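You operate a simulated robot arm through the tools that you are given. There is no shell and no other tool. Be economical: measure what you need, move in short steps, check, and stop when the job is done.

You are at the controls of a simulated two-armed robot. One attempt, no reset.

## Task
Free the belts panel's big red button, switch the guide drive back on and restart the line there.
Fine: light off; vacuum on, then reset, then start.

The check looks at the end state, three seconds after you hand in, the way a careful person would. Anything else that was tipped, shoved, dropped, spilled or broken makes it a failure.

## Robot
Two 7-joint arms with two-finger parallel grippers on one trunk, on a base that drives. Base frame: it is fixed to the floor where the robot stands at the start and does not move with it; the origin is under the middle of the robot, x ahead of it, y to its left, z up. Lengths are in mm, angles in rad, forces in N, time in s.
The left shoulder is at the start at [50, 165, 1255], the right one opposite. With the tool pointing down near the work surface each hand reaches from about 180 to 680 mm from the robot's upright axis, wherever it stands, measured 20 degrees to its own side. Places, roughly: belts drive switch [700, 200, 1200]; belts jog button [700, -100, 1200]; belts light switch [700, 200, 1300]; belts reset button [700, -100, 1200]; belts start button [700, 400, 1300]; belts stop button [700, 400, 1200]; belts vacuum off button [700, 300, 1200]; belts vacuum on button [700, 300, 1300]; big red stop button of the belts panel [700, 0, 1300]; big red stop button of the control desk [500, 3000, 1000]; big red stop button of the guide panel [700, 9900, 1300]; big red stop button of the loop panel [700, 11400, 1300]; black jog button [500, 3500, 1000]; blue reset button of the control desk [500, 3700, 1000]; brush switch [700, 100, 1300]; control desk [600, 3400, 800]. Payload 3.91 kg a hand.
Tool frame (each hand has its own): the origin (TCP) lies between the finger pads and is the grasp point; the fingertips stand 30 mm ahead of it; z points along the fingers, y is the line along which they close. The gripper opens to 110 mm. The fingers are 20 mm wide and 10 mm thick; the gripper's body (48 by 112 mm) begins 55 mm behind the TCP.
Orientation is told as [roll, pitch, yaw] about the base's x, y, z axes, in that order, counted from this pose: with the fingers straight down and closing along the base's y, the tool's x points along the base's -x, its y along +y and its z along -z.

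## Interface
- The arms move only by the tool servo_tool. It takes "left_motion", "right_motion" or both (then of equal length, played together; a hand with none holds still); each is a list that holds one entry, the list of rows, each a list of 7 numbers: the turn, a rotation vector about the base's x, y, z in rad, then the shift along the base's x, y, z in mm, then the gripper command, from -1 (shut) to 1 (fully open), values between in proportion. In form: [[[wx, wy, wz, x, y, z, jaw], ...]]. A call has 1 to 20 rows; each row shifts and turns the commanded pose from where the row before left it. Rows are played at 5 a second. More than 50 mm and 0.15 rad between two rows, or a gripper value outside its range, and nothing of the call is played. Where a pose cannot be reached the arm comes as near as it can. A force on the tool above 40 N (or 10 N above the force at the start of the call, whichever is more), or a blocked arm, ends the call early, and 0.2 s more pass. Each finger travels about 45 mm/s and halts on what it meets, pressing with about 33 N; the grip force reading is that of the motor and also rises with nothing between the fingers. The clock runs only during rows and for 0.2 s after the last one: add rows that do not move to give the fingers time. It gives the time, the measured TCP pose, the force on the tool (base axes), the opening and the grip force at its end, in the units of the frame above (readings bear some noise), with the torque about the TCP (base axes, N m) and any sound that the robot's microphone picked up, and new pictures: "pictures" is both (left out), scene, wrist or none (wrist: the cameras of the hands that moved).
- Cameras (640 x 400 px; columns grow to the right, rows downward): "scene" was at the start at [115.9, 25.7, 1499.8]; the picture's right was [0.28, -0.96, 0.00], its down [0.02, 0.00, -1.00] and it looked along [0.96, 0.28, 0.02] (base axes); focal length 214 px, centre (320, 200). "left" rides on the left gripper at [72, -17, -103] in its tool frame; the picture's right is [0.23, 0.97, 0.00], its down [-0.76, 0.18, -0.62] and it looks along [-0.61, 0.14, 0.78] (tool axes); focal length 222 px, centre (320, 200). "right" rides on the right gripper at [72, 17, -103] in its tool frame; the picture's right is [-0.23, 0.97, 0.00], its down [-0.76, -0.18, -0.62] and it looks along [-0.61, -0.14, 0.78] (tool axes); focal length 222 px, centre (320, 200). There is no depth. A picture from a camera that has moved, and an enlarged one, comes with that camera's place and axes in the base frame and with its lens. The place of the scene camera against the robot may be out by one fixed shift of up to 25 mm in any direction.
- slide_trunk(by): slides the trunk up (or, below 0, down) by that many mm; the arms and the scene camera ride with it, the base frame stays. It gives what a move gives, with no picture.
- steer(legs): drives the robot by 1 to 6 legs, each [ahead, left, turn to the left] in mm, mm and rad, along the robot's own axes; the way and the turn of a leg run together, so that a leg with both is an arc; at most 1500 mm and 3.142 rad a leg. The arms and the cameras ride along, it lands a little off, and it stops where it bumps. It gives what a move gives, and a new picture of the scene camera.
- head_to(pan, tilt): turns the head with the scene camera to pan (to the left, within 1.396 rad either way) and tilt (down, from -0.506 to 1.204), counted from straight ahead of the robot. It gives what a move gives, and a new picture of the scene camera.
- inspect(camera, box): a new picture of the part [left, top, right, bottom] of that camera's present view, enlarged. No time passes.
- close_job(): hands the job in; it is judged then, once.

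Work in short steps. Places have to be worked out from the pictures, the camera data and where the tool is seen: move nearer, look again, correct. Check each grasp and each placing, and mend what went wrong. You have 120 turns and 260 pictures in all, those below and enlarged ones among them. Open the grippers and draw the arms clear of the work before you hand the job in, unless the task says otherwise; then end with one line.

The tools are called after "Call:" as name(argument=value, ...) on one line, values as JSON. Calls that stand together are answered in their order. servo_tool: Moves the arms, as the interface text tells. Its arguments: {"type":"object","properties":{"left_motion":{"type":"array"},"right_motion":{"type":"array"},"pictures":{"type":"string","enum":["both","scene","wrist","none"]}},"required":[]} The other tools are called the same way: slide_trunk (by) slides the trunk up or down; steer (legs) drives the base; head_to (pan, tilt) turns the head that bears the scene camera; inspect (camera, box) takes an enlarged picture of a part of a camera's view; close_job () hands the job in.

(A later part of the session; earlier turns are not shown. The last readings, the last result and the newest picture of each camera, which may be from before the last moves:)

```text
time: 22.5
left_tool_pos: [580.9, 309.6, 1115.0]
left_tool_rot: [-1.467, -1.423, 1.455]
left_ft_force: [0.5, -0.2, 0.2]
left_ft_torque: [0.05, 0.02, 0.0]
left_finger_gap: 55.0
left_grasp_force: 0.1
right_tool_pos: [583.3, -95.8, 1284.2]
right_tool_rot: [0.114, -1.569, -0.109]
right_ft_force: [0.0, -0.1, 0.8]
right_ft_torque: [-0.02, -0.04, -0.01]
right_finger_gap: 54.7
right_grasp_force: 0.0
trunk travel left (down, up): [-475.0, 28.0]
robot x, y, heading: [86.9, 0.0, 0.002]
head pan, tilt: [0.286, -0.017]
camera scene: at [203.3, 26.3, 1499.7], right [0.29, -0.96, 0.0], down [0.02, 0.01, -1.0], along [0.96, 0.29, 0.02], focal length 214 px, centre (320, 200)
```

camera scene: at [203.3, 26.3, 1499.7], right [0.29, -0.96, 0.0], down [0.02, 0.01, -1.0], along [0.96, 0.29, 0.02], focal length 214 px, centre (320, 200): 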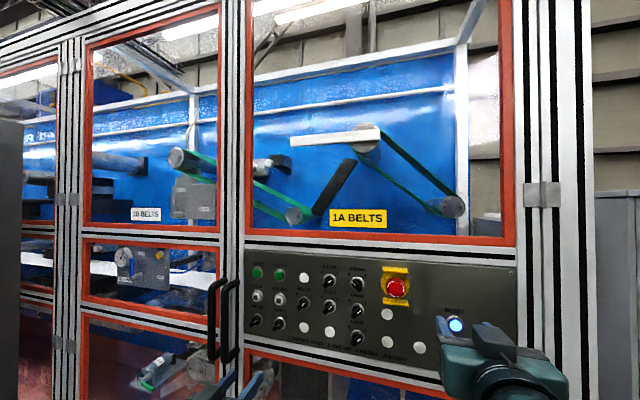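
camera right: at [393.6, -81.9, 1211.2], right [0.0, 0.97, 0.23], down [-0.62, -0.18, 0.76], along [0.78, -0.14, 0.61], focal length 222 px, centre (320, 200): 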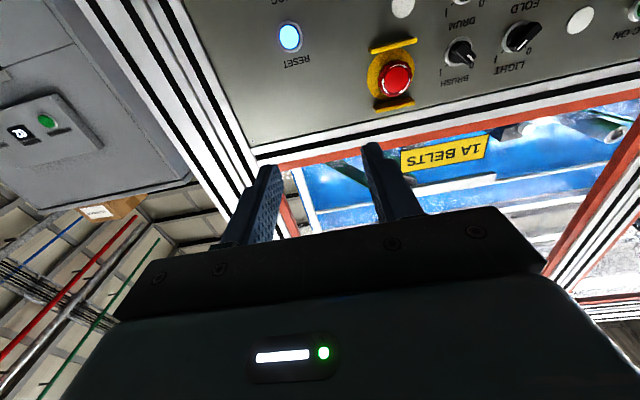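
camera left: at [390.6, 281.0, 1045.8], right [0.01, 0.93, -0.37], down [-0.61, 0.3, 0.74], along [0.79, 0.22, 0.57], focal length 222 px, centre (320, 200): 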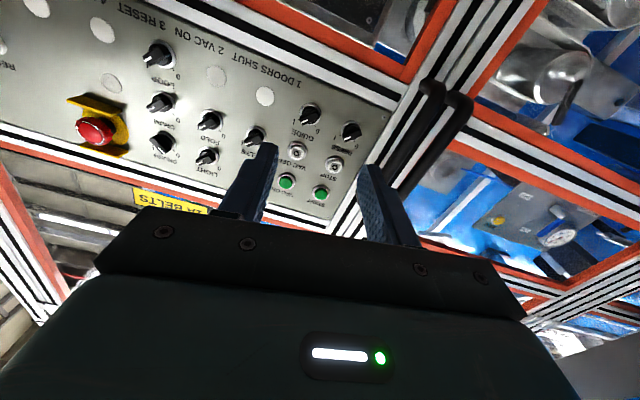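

I move the left hand in front of LIGHT (est. 720, 157, 1289), turning it to +45° to match the bar at I.

Call:
servo_tool(left_motion=[[[0.133, -0.002, 0.002, 5, -19, 22, 0], [0.133, -0.002, 0.002, 5, -19, 22, 0], [0.133, -0.002, 0.002, 5, -19, 22, 0], [0.133, -0.002, 0.002, 5, -19, 22, 0], [0.133, -0.002, 0.002, 5, -19, 22, 0], [0.133, -0.002, 0.002, 5, -19, 22, 0], [0.133, -0.002, 0.002, 5, -19, 22, 0], [0, 0, 0, 4, -19, 20, 0], [0, 0, 0, 0, 0, 0, 0]]])

Call:
inspect(camera="left", box=[240, 50, 400, 200])

```text
time: 24.5
left_tool_pos: [579.6, 287.6, 1186.2]
left_tool_rot: [1.375, -1.336, -1.456]
left_ft_force: [-0.2, -0.2, 0.0]
left_ft_torque: [0.02, -0.01, 0.01]
left_finger_gap: 55.1
left_grasp_force: 0.0
left hand out of reach, approached as far as the arm can: row 1, 2, 3, 4, 5, 6, 7, 8
right_tool_pos: [582.5, -95.2, 1286.9]
right_tool_rot: [0.021, -1.572, -0.017]
right_ft_force: [0.6, 0.4, 0.1]
right_ft_torque: [-0.02, 0.0, -0.02]
right_finger_gap: 55.1
right_grasp_force: 0.1
trunk travel left (down, up): [-475.0, 28.0]
robot x, y, heading: [88.5, -0.6, 0.006]
head pan, tilt: [0.286, -0.017]
camera scene: at [202.0, 26.6, 1499.8], right [0.29, -0.96, 0.0], down [0.02, 0.0, -1.0], along [0.96, 0.29, 0.02], focal length 214 px, centre (320, 200)
camera left: at [474.3, 295.0, 1116.1], right [0.08, 1.0, 0.0], down [-0.59, 0.05, 0.81], along [0.81, -0.06, 0.59], focal length 222 px, centre (320, 200)
```

scene: 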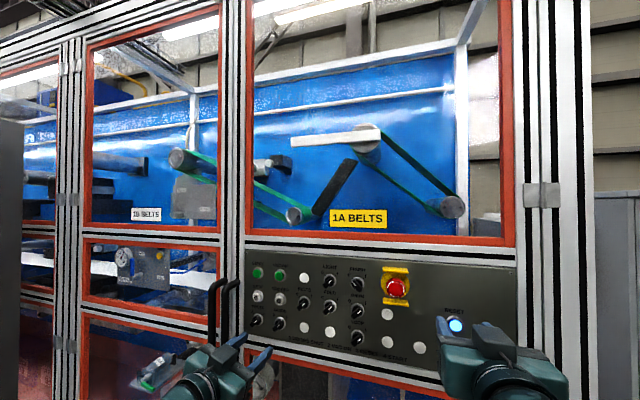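
left: 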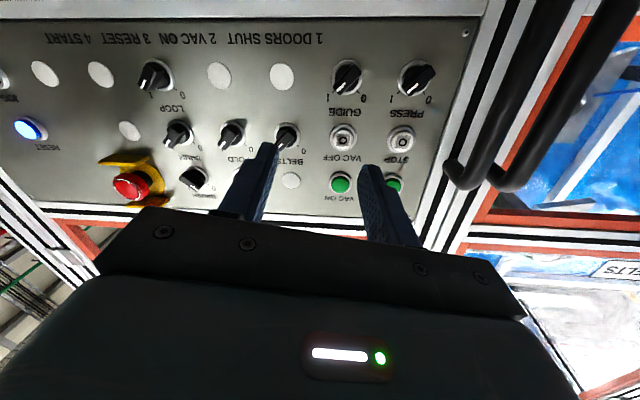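

```text
2.67 times, centred on (320, 125) of left
camera zoom: at [474.3, 295.0, 1116.1], right [0.08, 1.0, 0.0], down [-0.59, 0.05, 0.81], along [0.81, -0.06, 0.59], focal length 592 px, centre (320, 400)
```

zoom: 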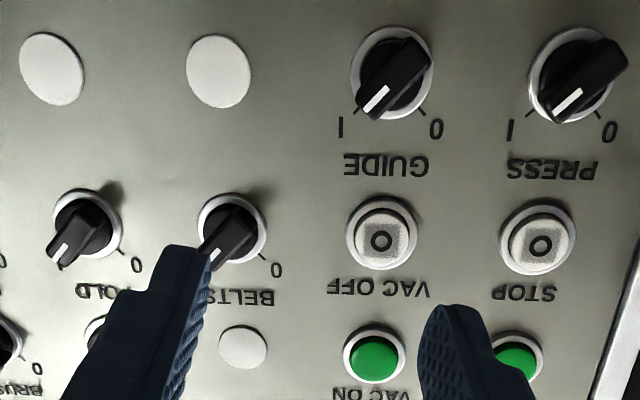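

GUIDE is confirmed at I. The left wrist is at a roll limit; since the gripper is symmetric, I go the other way to roll −135° (same finger line) while moving to LIGHT.

Call:
servo_tool(left_motion=[[[-0.1, -0.045, 0.076, 2, -7, 6, 0], [-0.14, 0, 0, 2, -7, 6, 0], [-0.14, 0, 0, 2, -7, 6, 0], [-0.14, 0, 0, 2, -7, 6, 0], [-0.14, 0, 0, 2, -7, 6, 0], [-0.14, 0, 0, 2, -7, 6, 0], [-0.14, 0, 0, 2, -7, 6, 0], [-0.14, 0, 0, 2, -7, 6, 0], [-0.14, 0, 0, 2, -7, 6, 0], [-0.14, 0, 0, 2, -7, 6, 0], [-0.14, 0, 0, 2, -7, 6, 0], [-0.14, 0, 0, 2, -7, 6, 0], [-0.14, 0, 0, 2, -7, 6, 0], [-0.14, 0, 0, 2, -7, 6, 0], [-0.14, 0, 0, 2, -7, 6, 0], [-0.14, 0, 0, 2, -7, 6, 0], [-0.14, 0, 0, 0, -7, 6, 0], [-0.14, 0, 0, 0, -7, 1, 0], [-0.14, 0, 0, 0, -4, 0, 0], [0, 0, 0, 0, 0, 0, 0]]])

```text
time: 26.2
left_tool_pos: [580.7, 288.8, 1217.4]
left_tool_rot: [-1.61, -1.049, 1.614]
left_ft_force: [-0.9, -0.3, 0.2]
left_ft_torque: [-0.03, 0.0, -0.01]
left_finger_gap: 55.0
left_grasp_force: 0.0
left hand out of reach, approached as far as the arm can: row 1, 7, 8
right_tool_pos: [583.5, -96.2, 1285.8]
right_tool_rot: [1.413, -1.57, -1.41]
right_ft_force: [0.2, -0.6, -0.4]
right_ft_torque: [0.01, -0.01, 0.03]
right_finger_gap: 55.0
right_grasp_force: 0.1
trunk travel left (down, up): [-475.0, 28.0]
robot x, y, heading: [86.6, 3.4, 0.002]
head pan, tilt: [0.286, -0.017]
stopped in row 8 (left hand): the arm was blocked; the commanded pose is now the measured one
camera scene: at [202.3, 26.3, 1499.8], right [0.29, -0.96, 0.0], down [0.02, 0.01, -1.0], along [0.96, 0.29, 0.02], focal length 214 px, centre (320, 200)
camera left: at [479.4, 235.3, 1159.7], right [0.01, 0.73, -0.68], down [-0.64, 0.53, 0.56], along [0.77, 0.43, 0.47], focal length 222 px, centre (320, 200)
```

scene: 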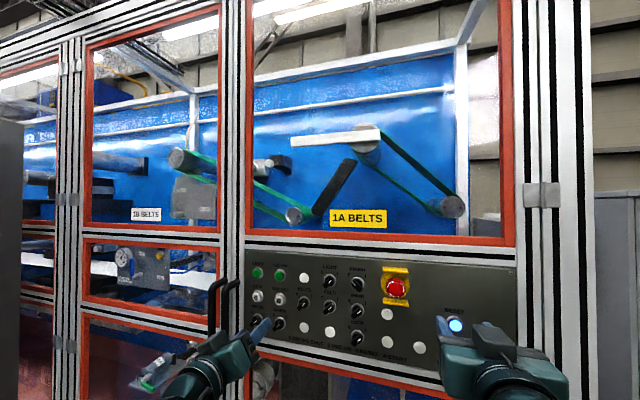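
left: 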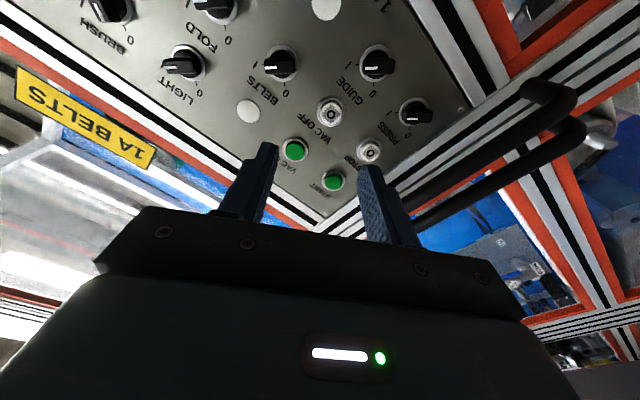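

The arm seems too folded here for this motion. I back the base 45 mm, then extend the left hand forward before rolling.

Call:
steer(legs=[[-45, 0, 0]])

Call:
servo_tool(left_motion=[[[0, -0.02, 0.02, 20, 0, 0, 0], [0, -0.02, 0.02, 25, 0, 0, 0], [0, 0, 0, 25, 0, 0, 0], [0, 0, 0, 15, -15, 10, 0], [0, 0, 0, 0, -20, 10, 0], [0, 0, 0, 0, -20, 10, 0], [0, 0, 0, 0, -20, 10, 0], [0, 0, 0, 0, -20, 10, 0], [0, 0, 0, 0, -20, 10, 0], [0, 0, 0, 0, -17, 12, 0], [0, 0, 0, 0, 0, 0, 0]]])

```text
time: 27.1
left_tool_pos: [533.9, 287.6, 1217.6]
left_tool_rot: [-1.615, -1.049, 1.616]
left_ft_force: [-0.1, 0.6, 0.8]
left_ft_torque: [-0.05, 0.03, 0.0]
left_finger_gap: 54.9
left_grasp_force: 0.2
right_tool_pos: [536.0, -96.3, 1285.2]
right_tool_rot: [2.718, -1.571, -2.713]
right_ft_force: [-0.1, -1.2, -0.3]
right_ft_torque: [-0.02, 0.02, -0.02]
right_finger_gap: 55.2
right_grasp_force: 0.1
trunk travel left (down, up): [-475.0, 28.0]
robot x, y, heading: [43.9, -1.3, 0.004]
head pan, tilt: [0.286, -0.017]
camera scene: at [155.9, 26.1, 1499.9], right [0.29, -0.96, 0.0], down [0.02, 0.01, -1.0], along [0.96, 0.29, 0.02], focal length 214 px, centre (320, 200)
```

scene: 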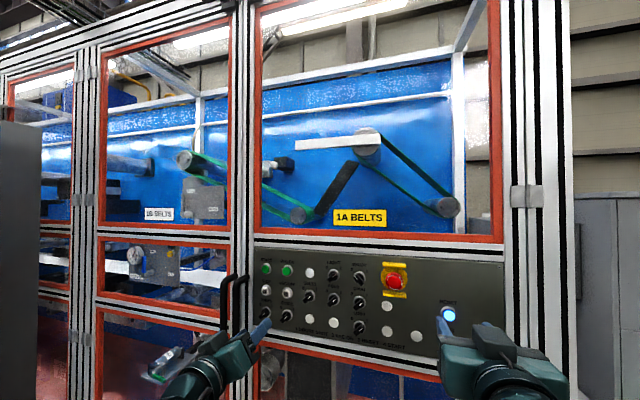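

```text
time: 29.6
left_tool_pos: [545.2, 288.6, 1217.0]
left_tool_rot: [-1.611, -1.049, 1.609]
left_ft_force: [0.9, 0.2, -0.9]
left_ft_torque: [0.02, -0.02, -0.02]
left_finger_gap: 55.1
left_grasp_force: 0.1
left hand out of reach, approached as far as the arm can: row 1, 2, 3, 4, 5, 6, 7, 8, 9, 10
right_tool_pos: [538.4, -95.3, 1284.9]
right_tool_rot: [0.616, -1.571, -0.612]
right_ft_force: [0.0, -0.1, 0.1]
right_ft_torque: [0.01, 0.03, -0.01]
right_finger_gap: 55.2
right_grasp_force: 0.0
trunk travel left (down, up): [-475.0, 28.0]
robot x, y, heading: [40.7, -2.3, 0.002]
head pan, tilt: [0.286, -0.017]
camera scene: at [157.4, 26.2, 1499.8], right [0.29, -0.96, 0.0], down [0.02, 0.01, -1.0], along [0.96, 0.29, 0.02], focal length 214 px, centre (320, 200)
camera left: at [442.7, 235.1, 1159.6], right [0.01, 0.73, -0.68], down [-0.64, 0.53, 0.56], along [0.77, 0.43, 0.47], focal length 222 px, centre (320, 200)
```

scene: 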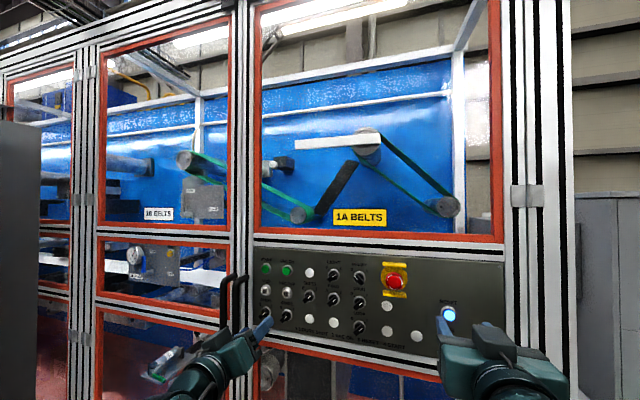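
left: 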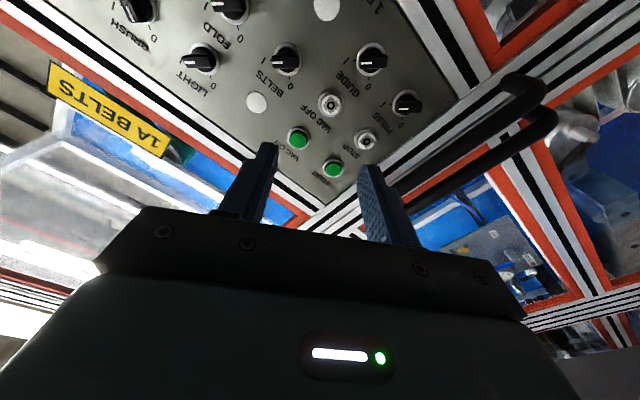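

I look at the left arm itself to see what blocks it.

Call:
head_to(pan=0.6, tilt=0.7)

```text
time: 30.6
left_tool_pos: [544.3, 287.7, 1216.9]
left_tool_rot: [-1.613, -1.05, 1.609]
left_ft_force: [0.2, 0.0, 0.5]
left_ft_torque: [0.0, -0.01, -0.02]
left_finger_gap: 55.2
left_grasp_force: 0.1
right_tool_pos: [537.9, -96.1, 1284.6]
right_tool_rot: [0.6, -1.572, -0.596]
right_ft_force: [0.2, -0.3, 1.3]
right_ft_torque: [-0.02, 0.01, 0.03]
right_finger_gap: 55.1
right_grasp_force: 0.0
trunk travel left (down, up): [-475.0, 28.0]
robot x, y, heading: [43.6, 1.7, 0.008]
head pan, tilt: [0.6, 0.7]
camera scene: at [141.5, 48.7, 1434.4], right [0.57, -0.82, 0.0], down [-0.53, -0.37, -0.77], along [0.63, 0.43, -0.64], focal length 214 px, centre (320, 200)
```

scene: 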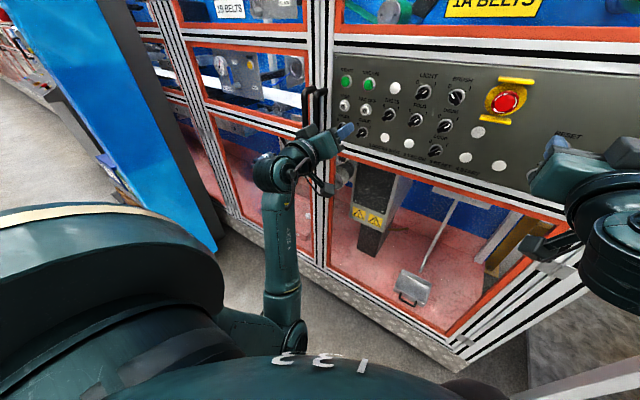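

The left forearm stands upright with its wrist bent to its limit. The right arm handled this height well, so I'll use it for LIGHT: relax the left hand, then shift the base 150 mm left.

Call:
servo_tool(left_motion=[[[0, 0.14, 0, -10, 0, 15, 0], [0, 0.14, 0, -10, 0, 15, 0], [0, 0.14, 0, -10, 0, 15, 0], [0, 0.14, 0, -10, 0, 15, 0], [0, 0.14, 0, -10, 0, 15, 0], [0, 0, 0, 0, 0, 0, -1]]], pictures="none")

Call:
steer(legs=[[0, 150, 0]])

Call:
head_to(pan=0.1, tilt=0.5)

```text
time: 32.0
left_tool_pos: [491.4, 289.7, 1253.0]
left_tool_rot: [-0.543, -0.743, 0.744]
left_ft_force: [0.1, 0.3, 0.9]
left_ft_torque: [-0.01, -0.02, 0.03]
left_finger_gap: 20.1
left_grasp_force: 0.1
left hand out of reach, approached as far as the arm can: row 1
right_tool_pos: [537.5, -95.8, 1285.2]
right_tool_rot: [0.483, -1.571, -0.479]
right_ft_force: [0.1, -0.2, -1.1]
right_ft_torque: [0.05, 0.0, 0.01]
right_finger_gap: 55.1
right_grasp_force: 0.1
trunk travel left (down, up): [-475.0, 28.0]
robot x, y, heading: [43.0, -1.6, 0.002]
head pan, tilt: [0.6, 0.7]
```

```text
time: 34.0
left_tool_pos: [488.0, 437.2, 1252.5]
left_tool_rot: [-0.547, -0.745, 0.745]
left_ft_force: [0.5, 0.0, 0.3]
left_ft_torque: [0.01, 0.01, 0.0]
left_finger_gap: 0.0
left_grasp_force: 33.2
right_tool_pos: [537.7, 49.5, 1284.1]
right_tool_rot: [0.003, -1.571, 0.002]
right_ft_force: [0.4, 0.5, -0.8]
right_ft_torque: [0.0, 0.03, -0.03]
right_finger_gap: 55.0
right_grasp_force: 0.0
trunk travel left (down, up): [-475.0, 28.0]
robot x, y, heading: [38.5, 144.3, 0.008]
head pan, tilt: [0.6, 0.7]
camera scene: at [140.8, 194.6, 1434.3], right [0.57, -0.82, 0.0], down [-0.53, -0.37, -0.76], along [0.63, 0.44, -0.64], focal length 214 px, centre (320, 200)
```

scene: 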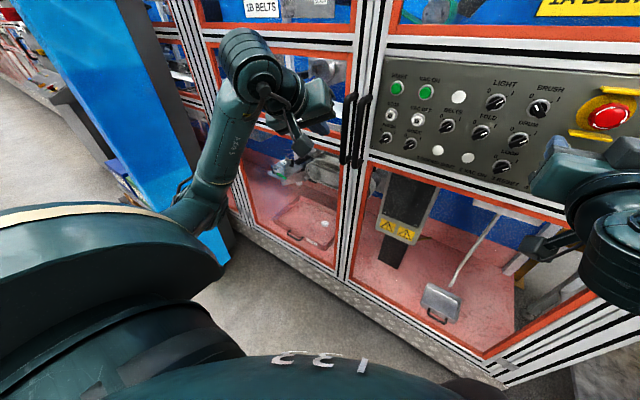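

```text
time: 34.9
left_tool_pos: [489.2, 435.8, 1252.2]
left_tool_rot: [-0.549, -0.743, 0.744]
left_ft_force: [-0.6, 0.3, 0.4]
left_ft_torque: [-0.02, -0.07, 0.01]
left_finger_gap: 0.0
left_grasp_force: 33.0
right_tool_pos: [536.8, 50.4, 1284.4]
right_tool_rot: [0.6, -1.57, -0.594]
right_ft_force: [-0.4, -0.5, 0.0]
right_ft_torque: [-0.01, 0.03, -0.03]
right_finger_gap: 54.9
right_grasp_force: 0.1
trunk travel left (down, up): [-475.0, 28.0]
robot x, y, heading: [38.8, 143.8, 0.006]
head pan, tilt: [0.099, 0.499]
camera scene: at [161.4, 155.5, 1452.0], right [0.11, -0.99, 0.0], down [-0.48, -0.05, -0.88], along [0.87, 0.09, -0.48], focal length 214 px, centre (320, 200)
```

scene: 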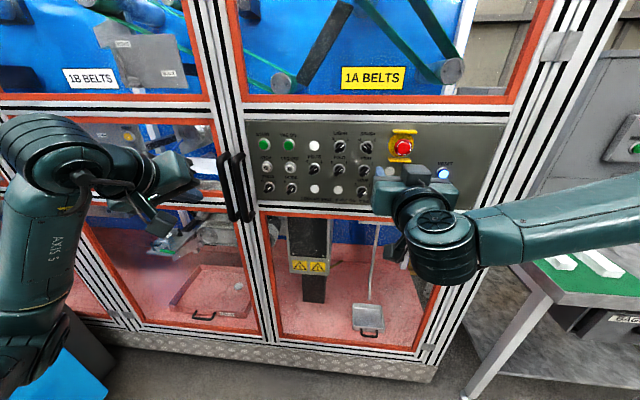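

Now the right hand goes in front of LIGHT (est. 720, 157, 1289) while rolling +45°.

Call:
servo_tool(right_motion=[[[0, 0, 0, 20, 15, 1, -0.2], [0, 0, 0, 20, 20, 1, -0.2], [0.131, 0, 0, 20, 20, 1, -0.2], [0.131, 0, 0, 5, 20, 1, -0.2], [0.131, 0, 0, 5, 20, 1, -0.2], [0.131, 0, 0, 0, 12, 0, -0.2], [0.131, 0, 0, 0, 0, 0, -0.2], [0.131, 0, 0, 0, 0, 0, -0.2], [0, 0, 0, 0, 0, 0, -0.2]]])

Call:
inspect(camera="right", box=[240, 30, 400, 180])

```text
time: 36.9
left_tool_pos: [488.9, 434.5, 1253.1]
left_tool_rot: [-0.549, -0.743, 0.747]
left_ft_force: [-0.2, -0.9, -0.5]
left_ft_torque: [0.01, -0.01, 0.02]
left_finger_gap: 0.0
left_grasp_force: 33.0
right_tool_pos: [607.1, 157.2, 1288.2]
right_tool_rot: [1.576, -0.782, -1.57]
right_ft_force: [0.2, -1.4, 0.2]
right_ft_torque: [0.0, -0.01, 0.01]
right_finger_gap: 43.9
right_grasp_force: 0.0
trunk travel left (down, up): [-475.0, 28.0]
robot x, y, heading: [42.9, 144.6, 0.002]
head pan, tilt: [0.099, 0.499]
camera scene: at [161.4, 155.4, 1452.1], right [0.1, -0.99, 0.0], down [-0.48, -0.05, -0.88], along [0.87, 0.09, -0.48], focal length 214 px, centre (320, 200)
camera right: at [504.9, 218.7, 1248.0], right [-0.01, 0.53, 0.85], down [-0.62, -0.67, 0.41], along [0.78, -0.53, 0.33], focal length 222 px, centre (320, 200)
```

scene: 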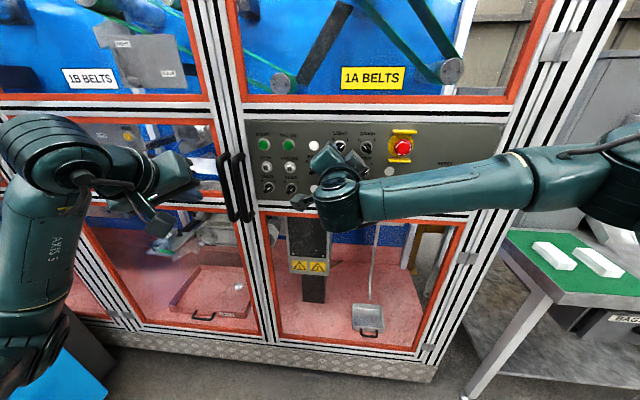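
right: 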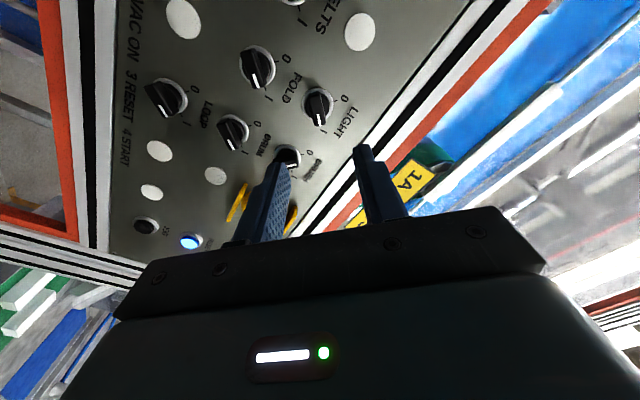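

```text
2.67 times, centred on (320, 105) of right
camera zoom: at [504.9, 218.7, 1248.0], right [-0.01, 0.53, 0.85], down [-0.62, -0.67, 0.41], along [0.78, -0.53, 0.33], focal length 592 px, centre (320, 453)
```

zoom: 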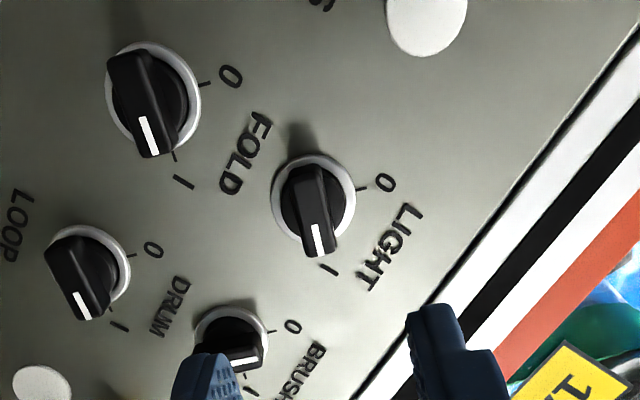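

The roll works here. LIGHT's bar computes to about (721, 164, 1278); I shift y+7, z−10 and advance 50 mm.

Call:
servo_tool(right_motion=[[[0, 0, 0, 10, 7, -10, -0.2], [0, 0, 0, 20, 0, 0, -0.2], [0, 0, 0, 20, 0, 0, -0.2], [0, 0, 0, 0, 0, 0, -0.2]]], pictures="none")

Call:
inspect(camera="right", box=[240, 60, 400, 210])

```text
time: 37.9
left_tool_pos: [489.2, 435.3, 1253.9]
left_tool_rot: [-0.548, -0.744, 0.747]
left_ft_force: [0.0, 1.0, -0.7]
left_ft_torque: [-0.01, -0.01, 0.01]
left_finger_gap: 0.0
left_grasp_force: 33.6
right_tool_pos: [657.8, 163.8, 1278.7]
right_tool_rot: [1.576, -0.783, -1.569]
right_ft_force: [0.4, 0.3, -0.6]
right_ft_torque: [0.03, 0.0, -0.01]
right_finger_gap: 43.9
right_grasp_force: 0.1
trunk travel left (down, up): [-475.0, 28.0]
robot x, y, heading: [41.3, 145.5, 0.003]
head pan, tilt: [0.099, 0.499]
```

```text
2.67 times, centred on (320, 135) of right
camera zoom: at [554.5, 226.3, 1238.8], right [-0.01, 0.53, 0.85], down [-0.62, -0.67, 0.41], along [0.78, -0.53, 0.33], focal length 592 px, centre (320, 373)
```

zoom: 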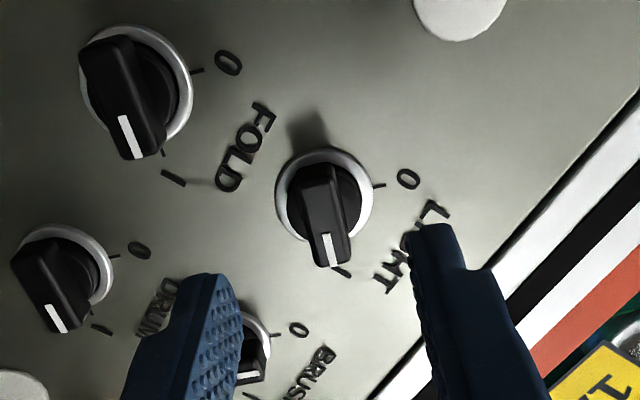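

Aligned. I advance 44 mm and close on the bar.

Call:
servo_tool(right_motion=[[[0, 0, 0, 15, 1, -1, -0.2], [0, 0, 0, 15, 0, 0, -0.2], [0, 0, 0, 9, 0, 0, -0.2], [0, 0, 0, 5, 0, 0, -0.2], [0, 0, 0, 0, 0, 0, -0.5], [0, 0, 0, 0, 0, 0, -0.8], [0, 0, 0, 0, 0, 0, -1], [0, 0, 0, 0, 0, 0, -1], [0, 0, 0, 0, 0, 0, -1]]], pictures="none")

Call:
inspect(camera="right", box=[240, 70, 400, 220])

```text
time: 39.9
left_tool_pos: [488.1, 435.8, 1253.1]
left_tool_rot: [-0.548, -0.745, 0.746]
left_ft_force: [0.0, -0.5, -0.2]
left_ft_torque: [0.01, -0.01, -0.01]
left_finger_gap: 0.1
left_grasp_force: 33.1
right_tool_pos: [700.1, 166.4, 1278.0]
right_tool_rot: [1.578, -0.783, -1.57]
right_ft_force: [2.7, 2.6, 4.0]
right_ft_torque: [-0.06, 0.12, 0.28]
right_finger_gap: 12.2
right_grasp_force: 45.2
trunk travel left (down, up): [-475.0, 28.0]
robot x, y, heading: [38.7, 149.7, 0.002]
head pan, tilt: [0.099, 0.499]
```

```text
2.67 times, centred on (320, 145) of right
camera zoom: at [597.7, 227.8, 1238.0], right [-0.01, 0.53, 0.85], down [-0.62, -0.67, 0.41], along [0.78, -0.53, 0.33], focal length 592 px, centre (320, 347)
```

zoom: 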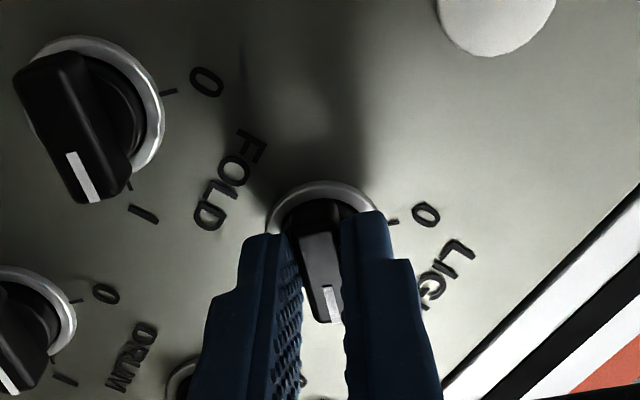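

Gripped. I turn counter-clockwise, first half.

Call:
servo_tool(right_motion=[[[-0.13, 0, 0, 0, 0, 0, -1], [-0.13, 0, 0, 0, 0, 0, -1], [-0.13, 0, 0, 0, 0, 0, -1], [-0.13, 0, 0, 0, 0, 0, -1], [-0.13, 0, 0, 0, 0, 0, -1], [-0.13, 0, 0, 0, 0, 0, -1]]], pictures="none")

Call:
inspect(camera="right", box=[240, 70, 400, 220])

```text
time: 41.3
left_tool_pos: [488.5, 433.8, 1254.2]
left_tool_rot: [-0.545, -0.743, 0.742]
left_ft_force: [-0.7, 0.0, 0.5]
left_ft_torque: [0.01, 0.02, 0.01]
left_finger_gap: 0.0
left_grasp_force: 33.4
right_tool_pos: [700.7, 161.7, 1277.9]
right_tool_rot: [1.183, -1.567, -1.182]
right_ft_force: [-8.2, -8.4, -8.8]
right_ft_torque: [0.05, -1.0, -0.27]
right_finger_gap: 12.5
right_grasp_force: 44.9
trunk travel left (down, up): [-475.0, 28.0]
robot x, y, heading: [41.2, 140.9, 0.007]
head pan, tilt: [0.099, 0.499]
```

```text
2.67 times, centred on (320, 145) of right
camera zoom: at [597.9, 178.3, 1204.2], right [0.0, 0.97, 0.23], down [-0.62, -0.18, 0.76], along [0.78, -0.14, 0.6], focal length 592 px, centre (320, 347)
```

zoom: 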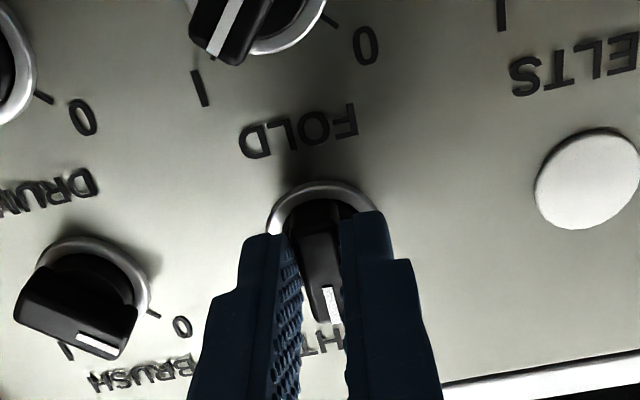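

The knob turns with the fingers and is now upright; forces are moderate. I turn the second half.

Call:
servo_tool(right_motion=[[[-0.13, 0, 0, 0, 0, 0, -1], [-0.13, 0, 0, 0, 0, 0, -1], [-0.13, 0, 0, 0, 0, 0, -1], [-0.13, 0, 0, 0, 0, 0, -1], [-0.13, 0, 0, 0, 0, 0, -1], [-0.1, 0, 0, 0, 0, 0, -1]]], pictures="none")

Call:
inspect(camera="right", box=[240, 70, 400, 220])

```text
time: 42.7
left_tool_pos: [488.1, 432.4, 1254.4]
left_tool_rot: [-0.544, -0.749, 0.741]
left_ft_force: [-0.1, 0.3, 0.4]
left_ft_torque: [0.0, 0.0, -0.03]
left_finger_gap: 0.3
left_grasp_force: 32.9
right_tool_pos: [699.4, 158.5, 1278.5]
right_tool_rot: [-1.562, -0.831, 1.56]
right_ft_force: [-11.7, -26.1, -11.1]
right_ft_torque: [0.05, 0.28, -0.73]
right_finger_gap: 12.4
right_grasp_force: 45.0
trunk travel left (down, up): [-475.0, 28.0]
robot x, y, heading: [45.3, 146.5, 0.005]
head pan, tilt: [0.099, 0.499]
```

```text
2.67 times, centred on (320, 145) of right
camera zoom: at [597.8, 121.6, 1213.6], right [0.0, 0.87, -0.49], down [-0.62, 0.38, 0.69], along [0.79, 0.3, 0.54], focal length 592 px, centre (320, 347)
```

zoom: 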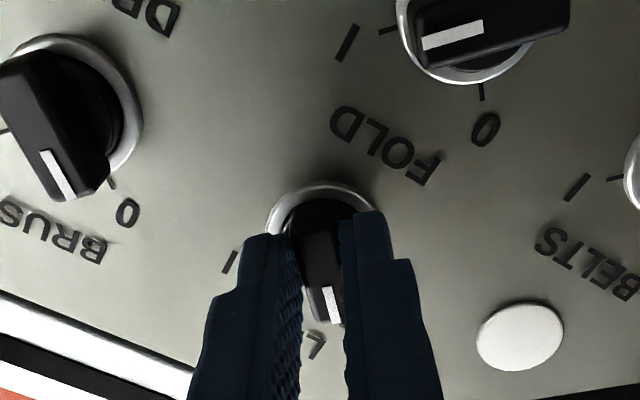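

LIGHT is at 0. I open and back out straight, then check.

Call:
servo_tool(right_motion=[[[0, 0, 0, 0, 0, 0, -0.5], [0, 0, 0, 0, 0, 0, -0.2], [0, 0, 0, 0, 0, 0, -0.2], [0, 0, 0, -15, 0, 0, -0.2], [0, 0, 0, -30, 0, 0, -0.2], [0, 0, 0, -40, 0, 0, -0.6], [0.14, 0, 0, -10, 0, 0, -1], [0.14, 0, 0, 0, 0, 0, -1], [0.14, 0, 0, 0, 0, 0, -1], [0.14, 0, 0, 0, 0, 0, -1], [0.14, 0, 0, 0, 0, 0, -1]]], pictures="wrist")

Call:
inspect(camera="right", box=[100, 0, 420, 200])

Call:
inspect(camera="scene", box=[240, 110, 400, 210])

```text
time: 45.1
left_tool_pos: [490.0, 436.3, 1251.5]
left_tool_rot: [-0.549, -0.742, 0.742]
left_ft_force: [0.4, -0.2, 0.0]
left_ft_torque: [-0.03, -0.03, 0.01]
left_finger_gap: 0.0
left_grasp_force: 33.4
right_tool_pos: [606.7, 164.2, 1279.3]
right_tool_rot: [-1.561, -1.529, 1.567]
right_ft_force: [0.9, 0.1, 0.1]
right_ft_torque: [0.0, 0.01, 0.0]
right_finger_gap: 0.0
right_grasp_force: 33.9
trunk travel left (down, up): [-475.0, 28.0]
robot x, y, heading: [40.6, 143.8, 0.01]
head pan, tilt: [0.099, 0.499]
camera right: at [503.3, 177.2, 1205.0], right [-0.01, 0.98, 0.19], down [-0.62, -0.15, 0.77], along [0.78, -0.11, 0.61], focal length 222 px, centre (320, 200)
```

right: 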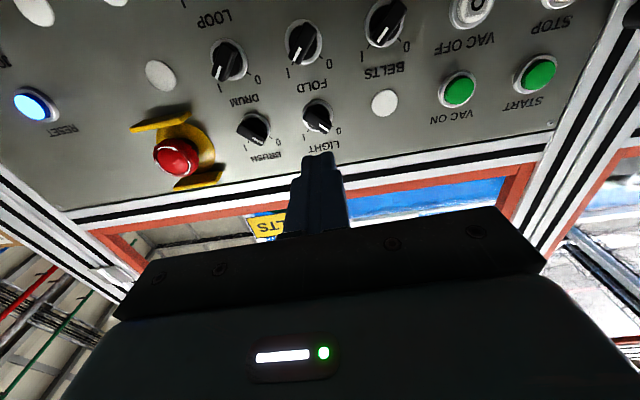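

```text
2.00 times, centred on (260, 100) of right
camera zoom: at [503.3, 177.2, 1205.0], right [-0.01, 0.98, 0.19], down [-0.62, -0.15, 0.77], along [0.78, -0.11, 0.61], focal length 444 px, centre (440, 400)
```

zoom: 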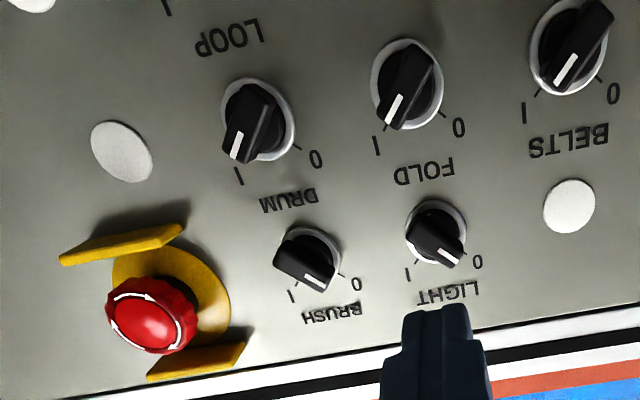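

```text
4.00 times, centred on (320, 160) of scene
camera zoom: at [161.5, 155.2, 1452.1], right [0.1, -0.99, 0.0], down [-0.48, -0.05, -0.88], along [0.87, 0.09, -0.48], focal length 858 px, centre (320, 360)
```

zoom: 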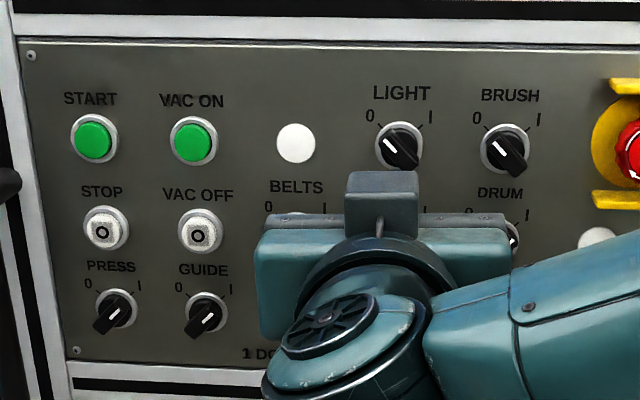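

LIGHT is at 0, GUIDE at I, E-stop stands out. VAC ON triangulates to (730, 298, 1278), START to (730, 368, 1277). I shift the base 130 mm left to bring them before the right hand.

Call:
steer(legs=[[0, 130, 0]])

Call:
inspect(camera="right", box=[160, 0, 480, 200])

```text
time: 46.9
left_tool_pos: [489.4, 562.2, 1253.1]
left_tool_rot: [-0.548, -0.742, 0.742]
left_ft_force: [-0.6, -0.7, 0.2]
left_ft_torque: [-0.04, -0.03, -0.05]
left_finger_gap: 0.1
left_grasp_force: 33.1
right_tool_pos: [604.3, 291.9, 1278.9]
right_tool_rot: [-1.554, -1.528, 1.557]
right_ft_force: [-0.2, 0.2, 0.0]
right_ft_torque: [0.03, 0.02, -0.01]
right_finger_gap: 0.0
right_grasp_force: 32.6
trunk travel left (down, up): [-475.0, 28.0]
robot x, y, heading: [43.6, 274.2, 0.005]
head pan, tilt: [0.099, 0.499]
camera scene: at [160.9, 282.2, 1452.1], right [0.1, -0.99, 0.0], down [-0.48, -0.05, -0.88], along [0.87, 0.09, -0.48], focal length 214 px, centre (320, 200)
```

scene: 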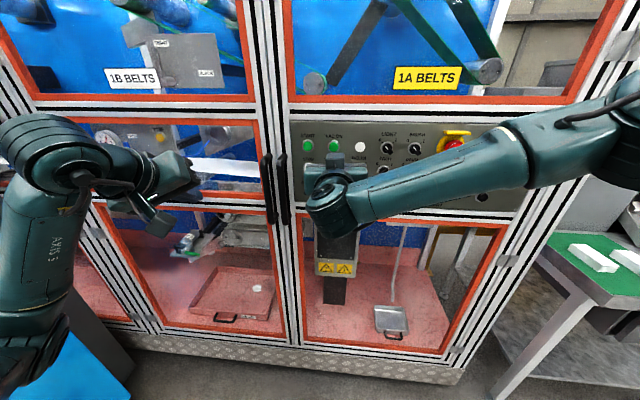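

```text
2.00 times, centred on (320, 100) of right
camera zoom: at [502.7, 303.2, 1204.7], right [0.0, 0.98, 0.18], down [-0.62, -0.15, 0.77], along [0.78, -0.11, 0.61], focal length 444 px, centre (320, 400)
```

zoom: 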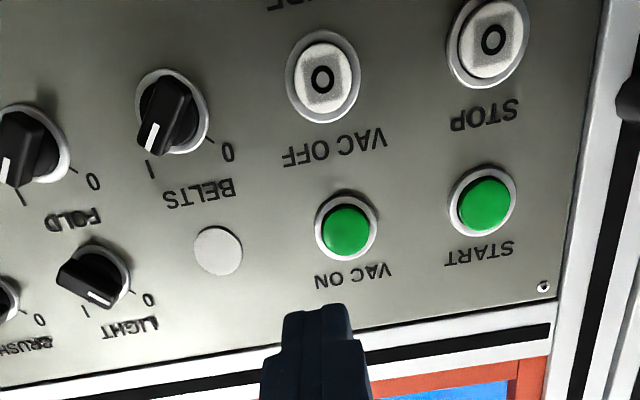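

VAC ON lies about 12 mm left and 2 mm below my axis. I shift and go closer, then recheck.

Call:
servo_tool(right_motion=[[[0, 0, 0, 10, 11, -2, -1], [0, 0, 0, 25, 0, 0, -1], [0, 0, 0, 25, 0, 0, -1], [0, 0, 0, 0, 0, 0, -1]]], pictures="none")

Call:
inspect(camera="right", box=[240, 60, 400, 210])

```text
time: 47.9
left_tool_pos: [489.6, 562.1, 1252.7]
left_tool_rot: [-0.549, -0.744, 0.743]
left_ft_force: [0.0, 0.4, -0.9]
left_ft_torque: [-0.02, -0.03, 0.01]
left_finger_gap: 0.0
left_grasp_force: 33.1
right_tool_pos: [665.9, 303.0, 1275.5]
right_tool_rot: [-1.553, -1.528, 1.557]
right_ft_force: [-1.4, 0.6, 0.0]
right_ft_torque: [0.02, 0.05, 0.0]
right_finger_gap: 0.0
right_grasp_force: 33.0
trunk travel left (down, up): [-475.0, 28.0]
robot x, y, heading: [37.9, 273.0, 0.004]
head pan, tilt: [0.099, 0.499]
```

```text
2.67 times, centred on (320, 135) of right
camera zoom: at [564.5, 314.7, 1202.3], right [0.0, 0.98, 0.18], down [-0.62, -0.15, 0.77], along [0.78, -0.11, 0.61], focal length 592 px, centre (320, 373)
```

zoom: 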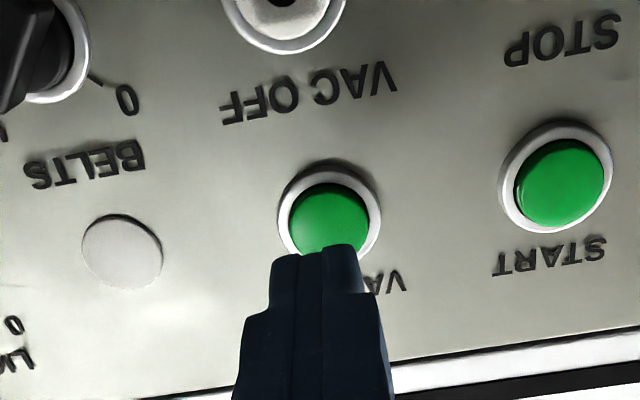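

Centred; the button face is at about 731, tips at 696. I approach and press in small steps.

Call:
servo_tool(right_motion=[[[0, 0, 0, 15, 2, 0, -1], [0, 0, 0, 15, 0, 0, -1], [0, 0, 0, 3, 0, 0, -1], [0, 0, 0, 2, 0, 0, -1], [0, 0, 0, 2, 0, 0, -1], [0, 0, 0, 2, 0, 0, -1]]], pictures="none")

Call:
inspect(camera="right", box=[240, 80, 400, 230])

```text
time: 49.2
left_tool_pos: [489.6, 561.2, 1253.3]
left_tool_rot: [-0.548, -0.744, 0.742]
left_ft_force: [0.2, -0.3, -0.2]
left_ft_torque: [0.01, 0.0, 0.01]
left_finger_gap: 0.0
left_grasp_force: 32.8
right_tool_pos: [704.9, 303.4, 1275.8]
right_tool_rot: [-1.542, -1.527, 1.545]
right_ft_force: [0.0, 0.0, -0.8]
right_ft_torque: [0.0, -0.01, -0.01]
right_finger_gap: 0.1
right_grasp_force: 33.7
trunk travel left (down, up): [-475.0, 28.0]
robot x, y, heading: [39.8, 272.5, 0.004]
head pan, tilt: [0.099, 0.499]
```

```text
2.67 times, centred on (320, 155) of right
camera zoom: at [603.0, 315.8, 1201.1], right [0.0, 0.98, 0.18], down [-0.62, -0.15, 0.77], along [0.78, -0.11, 0.61], focal length 592 px, centre (320, 320)
```

zoom: 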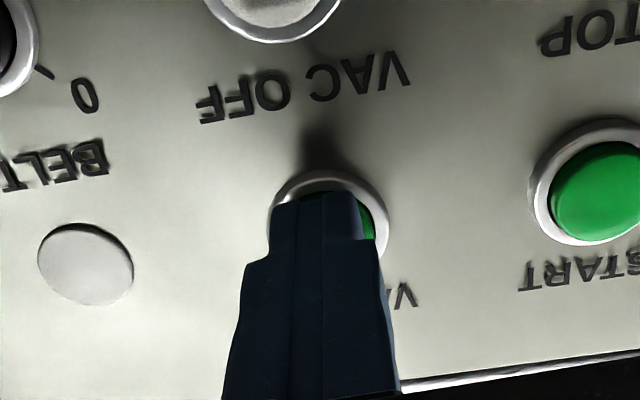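

No contact force yet. I nudge 3 mm left and keep pressing.

Call:
servo_tool(right_motion=[[[0, 0, 0, 0, 3, 0, -1], [0, 0, 0, 2, 0, 0, -1], [0, 0, 0, 2, 0, 0, -1], [0, 0, 0, 2, 0, 0, -1], [0, 0, 0, 2, 0, 0, -1]]], pictures="none")

Call:
inspect(camera="right", box=[240, 80, 400, 230])

```text
time: 50.5
left_tool_pos: [489.3, 560.9, 1253.3]
left_tool_rot: [-0.548, -0.744, 0.743]
left_ft_force: [0.0, 1.5, 0.0]
left_ft_torque: [0.03, 0.01, 0.02]
left_finger_gap: 0.0
left_grasp_force: 32.8
right_tool_pos: [710.2, 306.5, 1276.1]
right_tool_rot: [-1.529, -1.526, 1.535]
right_ft_force: [-9.2, -1.4, -4.4]
right_ft_torque: [0.0, 0.12, -0.01]
right_finger_gap: 0.0
right_grasp_force: 33.4
trunk travel left (down, up): [-475.0, 28.0]
robot x, y, heading: [42.3, 275.5, 0.003]
head pan, tilt: [0.099, 0.499]
heard: click
```

```text
2.67 times, centred on (320, 155) of right
camera zoom: at [608.7, 318.6, 1202.5], right [0.0, 0.98, 0.18], down [-0.62, -0.15, 0.77], along [0.78, -0.11, 0.61], focal length 592 px, centre (320, 320)
```

zoom: 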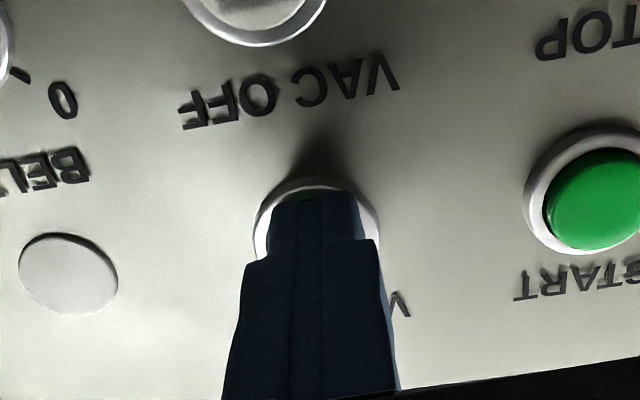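

A click was heard: VAC ON pressed. I back off and look.

Call:
servo_tool(right_motion=[[[0, 0, 0, -20, 0, 0, -1], [0, 0, 0, -35, 0, 0, -1], [0, 0, 0, -40, 0, 0, -1], [0, 0, 0, 0, 0, 0, -1]]])

Call:
inspect(camera="right", box=[160, 0, 480, 200])

```text
time: 51.5
left_tool_pos: [490.0, 562.3, 1252.7]
left_tool_rot: [-0.549, -0.742, 0.741]
left_ft_force: [0.1, -0.6, -0.5]
left_ft_torque: [-0.01, -0.03, 0.03]
left_finger_gap: 0.0
left_grasp_force: 33.4
right_tool_pos: [617.6, 305.5, 1274.5]
right_tool_rot: [-1.551, -1.527, 1.555]
right_ft_force: [0.0, 1.1, -0.8]
right_ft_torque: [0.0, -0.01, -0.01]
right_finger_gap: 0.0
right_grasp_force: 33.2
trunk travel left (down, up): [-475.0, 28.0]
robot x, y, heading: [40.8, 274.8, 0.007]
head pan, tilt: [0.099, 0.499]
camera scene: at [161.3, 281.8, 1452.0], right [0.1, -0.99, 0.0], down [-0.48, -0.05, -0.88], along [0.87, 0.09, -0.48], focal length 214 px, centre (320, 200)
camera right: at [514.4, 318.5, 1200.9], right [0.0, 0.98, 0.18], down [-0.62, -0.15, 0.77], along [0.78, -0.11, 0.61], focal length 222 px, centre (320, 200)
```

scene: 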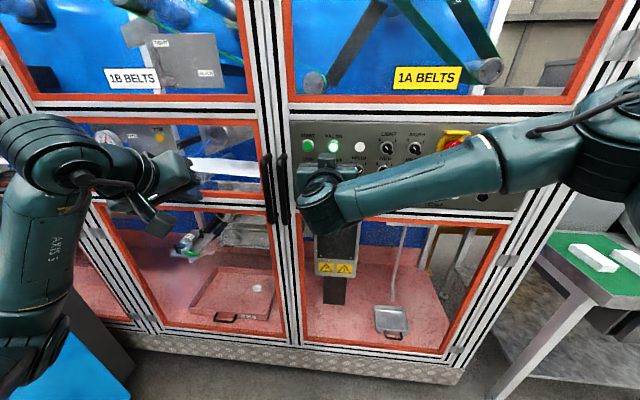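
right: 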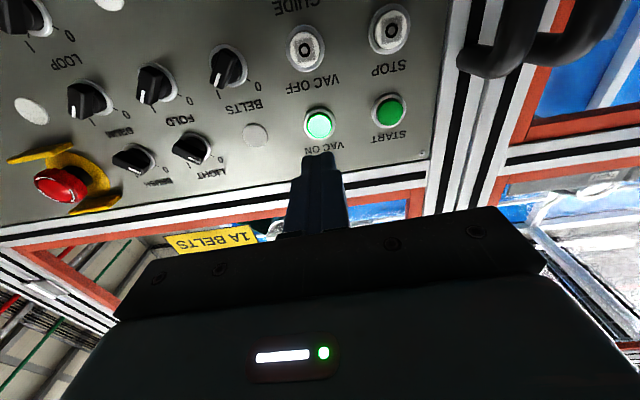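

```text
2.00 times, centred on (320, 100) of right
camera zoom: at [514.4, 318.5, 1200.9], right [0.0, 0.98, 0.18], down [-0.62, -0.15, 0.77], along [0.78, -0.11, 0.61], focal length 444 px, centre (320, 400)
```

zoom: 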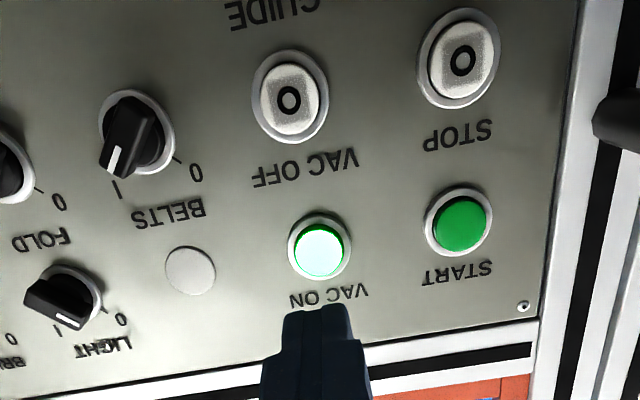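

VAC ON is lit. RESET is at about (730, −117, 1217); I drive the base 265 mm to the right for it.

Call:
steer(legs=[[0, -265, 0]])

Call:
servo_tool(right_motion=[[[0, 0, 0, -10, -25, 0, -1], [0, 0, 0, -10, -25, -10, -1], [0, 0, 0, 0, -25, -10, -1], [0, 0, 0, 0, -25, -15, -1], [0, 0, 0, 0, -25, -15, -1], [0, 0, 0, 0, -25, -8, -1], [0, 0, 0, 0, 0, 0, -1]]], pictures="wrist")

Call:
inspect(camera="right", box=[160, 0, 480, 200])

```text
time: 54.3
left_tool_pos: [490.2, 303.7, 1253.2]
left_tool_rot: [-0.549, -0.743, 0.742]
left_ft_force: [0.1, -0.9, 0.6]
left_ft_torque: [0.01, 0.01, 0.02]
left_finger_gap: 0.1
left_grasp_force: 32.9
right_tool_pos: [618.1, 49.7, 1276.1]
right_tool_rot: [-1.552, -1.527, 1.558]
right_ft_force: [0.7, -0.5, -0.3]
right_ft_torque: [0.04, -0.04, 0.02]
right_finger_gap: 0.2
right_grasp_force: 33.1
trunk travel left (down, up): [-475.0, 28.0]
robot x, y, heading: [41.2, 13.0, 0.006]
head pan, tilt: [0.099, 0.499]
camera scene: at [161.9, 24.0, 1452.1], right [0.1, -0.99, 0.0], down [-0.48, -0.05, -0.88], along [0.87, 0.09, -0.48], focal length 214 px, centre (320, 200)
```

scene: 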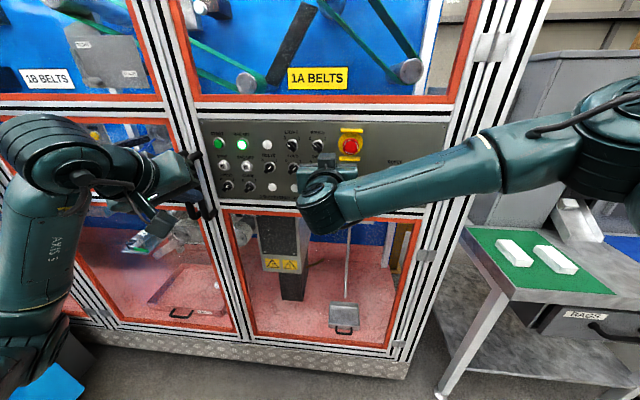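

```text
time: 55.9
left_tool_pos: [489.3, 305.2, 1253.2]
left_tool_rot: [-0.546, -0.743, 0.742]
left_ft_force: [0.2, -0.7, 0.3]
left_ft_torque: [-0.02, 0.01, 0.01]
left_finger_gap: 0.0
left_grasp_force: 32.6
right_tool_pos: [594.0, -92.8, 1224.2]
right_tool_rot: [-1.477, -1.528, 1.477]
right_ft_force: [-0.5, 0.3, 0.0]
right_ft_torque: [-0.03, 0.02, -0.01]
right_finger_gap: 0.1
right_grasp_force: 32.5
right hand out of reach, approached as far as the arm can: row 6
trunk travel left (down, up): [-475.0, 28.0]
robot x, y, heading: [44.6, 15.9, 0.001]
head pan, tilt: [0.099, 0.499]
camera right: at [491.8, -80.0, 1150.3], right [0.0, 0.98, 0.18], down [-0.62, -0.14, 0.77], along [0.78, -0.11, 0.61], focal length 222 px, centre (320, 200)
```

right: 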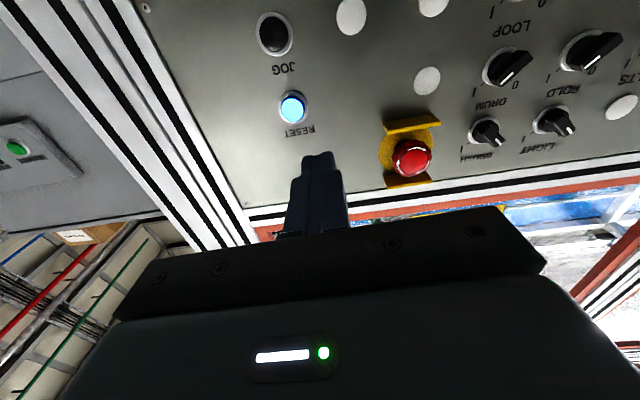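

```text
2.00 times, centred on (320, 100) of right
camera zoom: at [491.8, -80.0, 1150.3], right [0.0, 0.98, 0.18], down [-0.62, -0.14, 0.77], along [0.78, -0.11, 0.61], focal length 444 px, centre (320, 400)
```

zoom: 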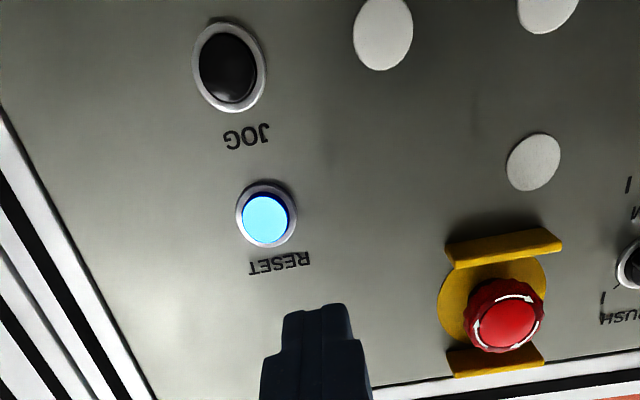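

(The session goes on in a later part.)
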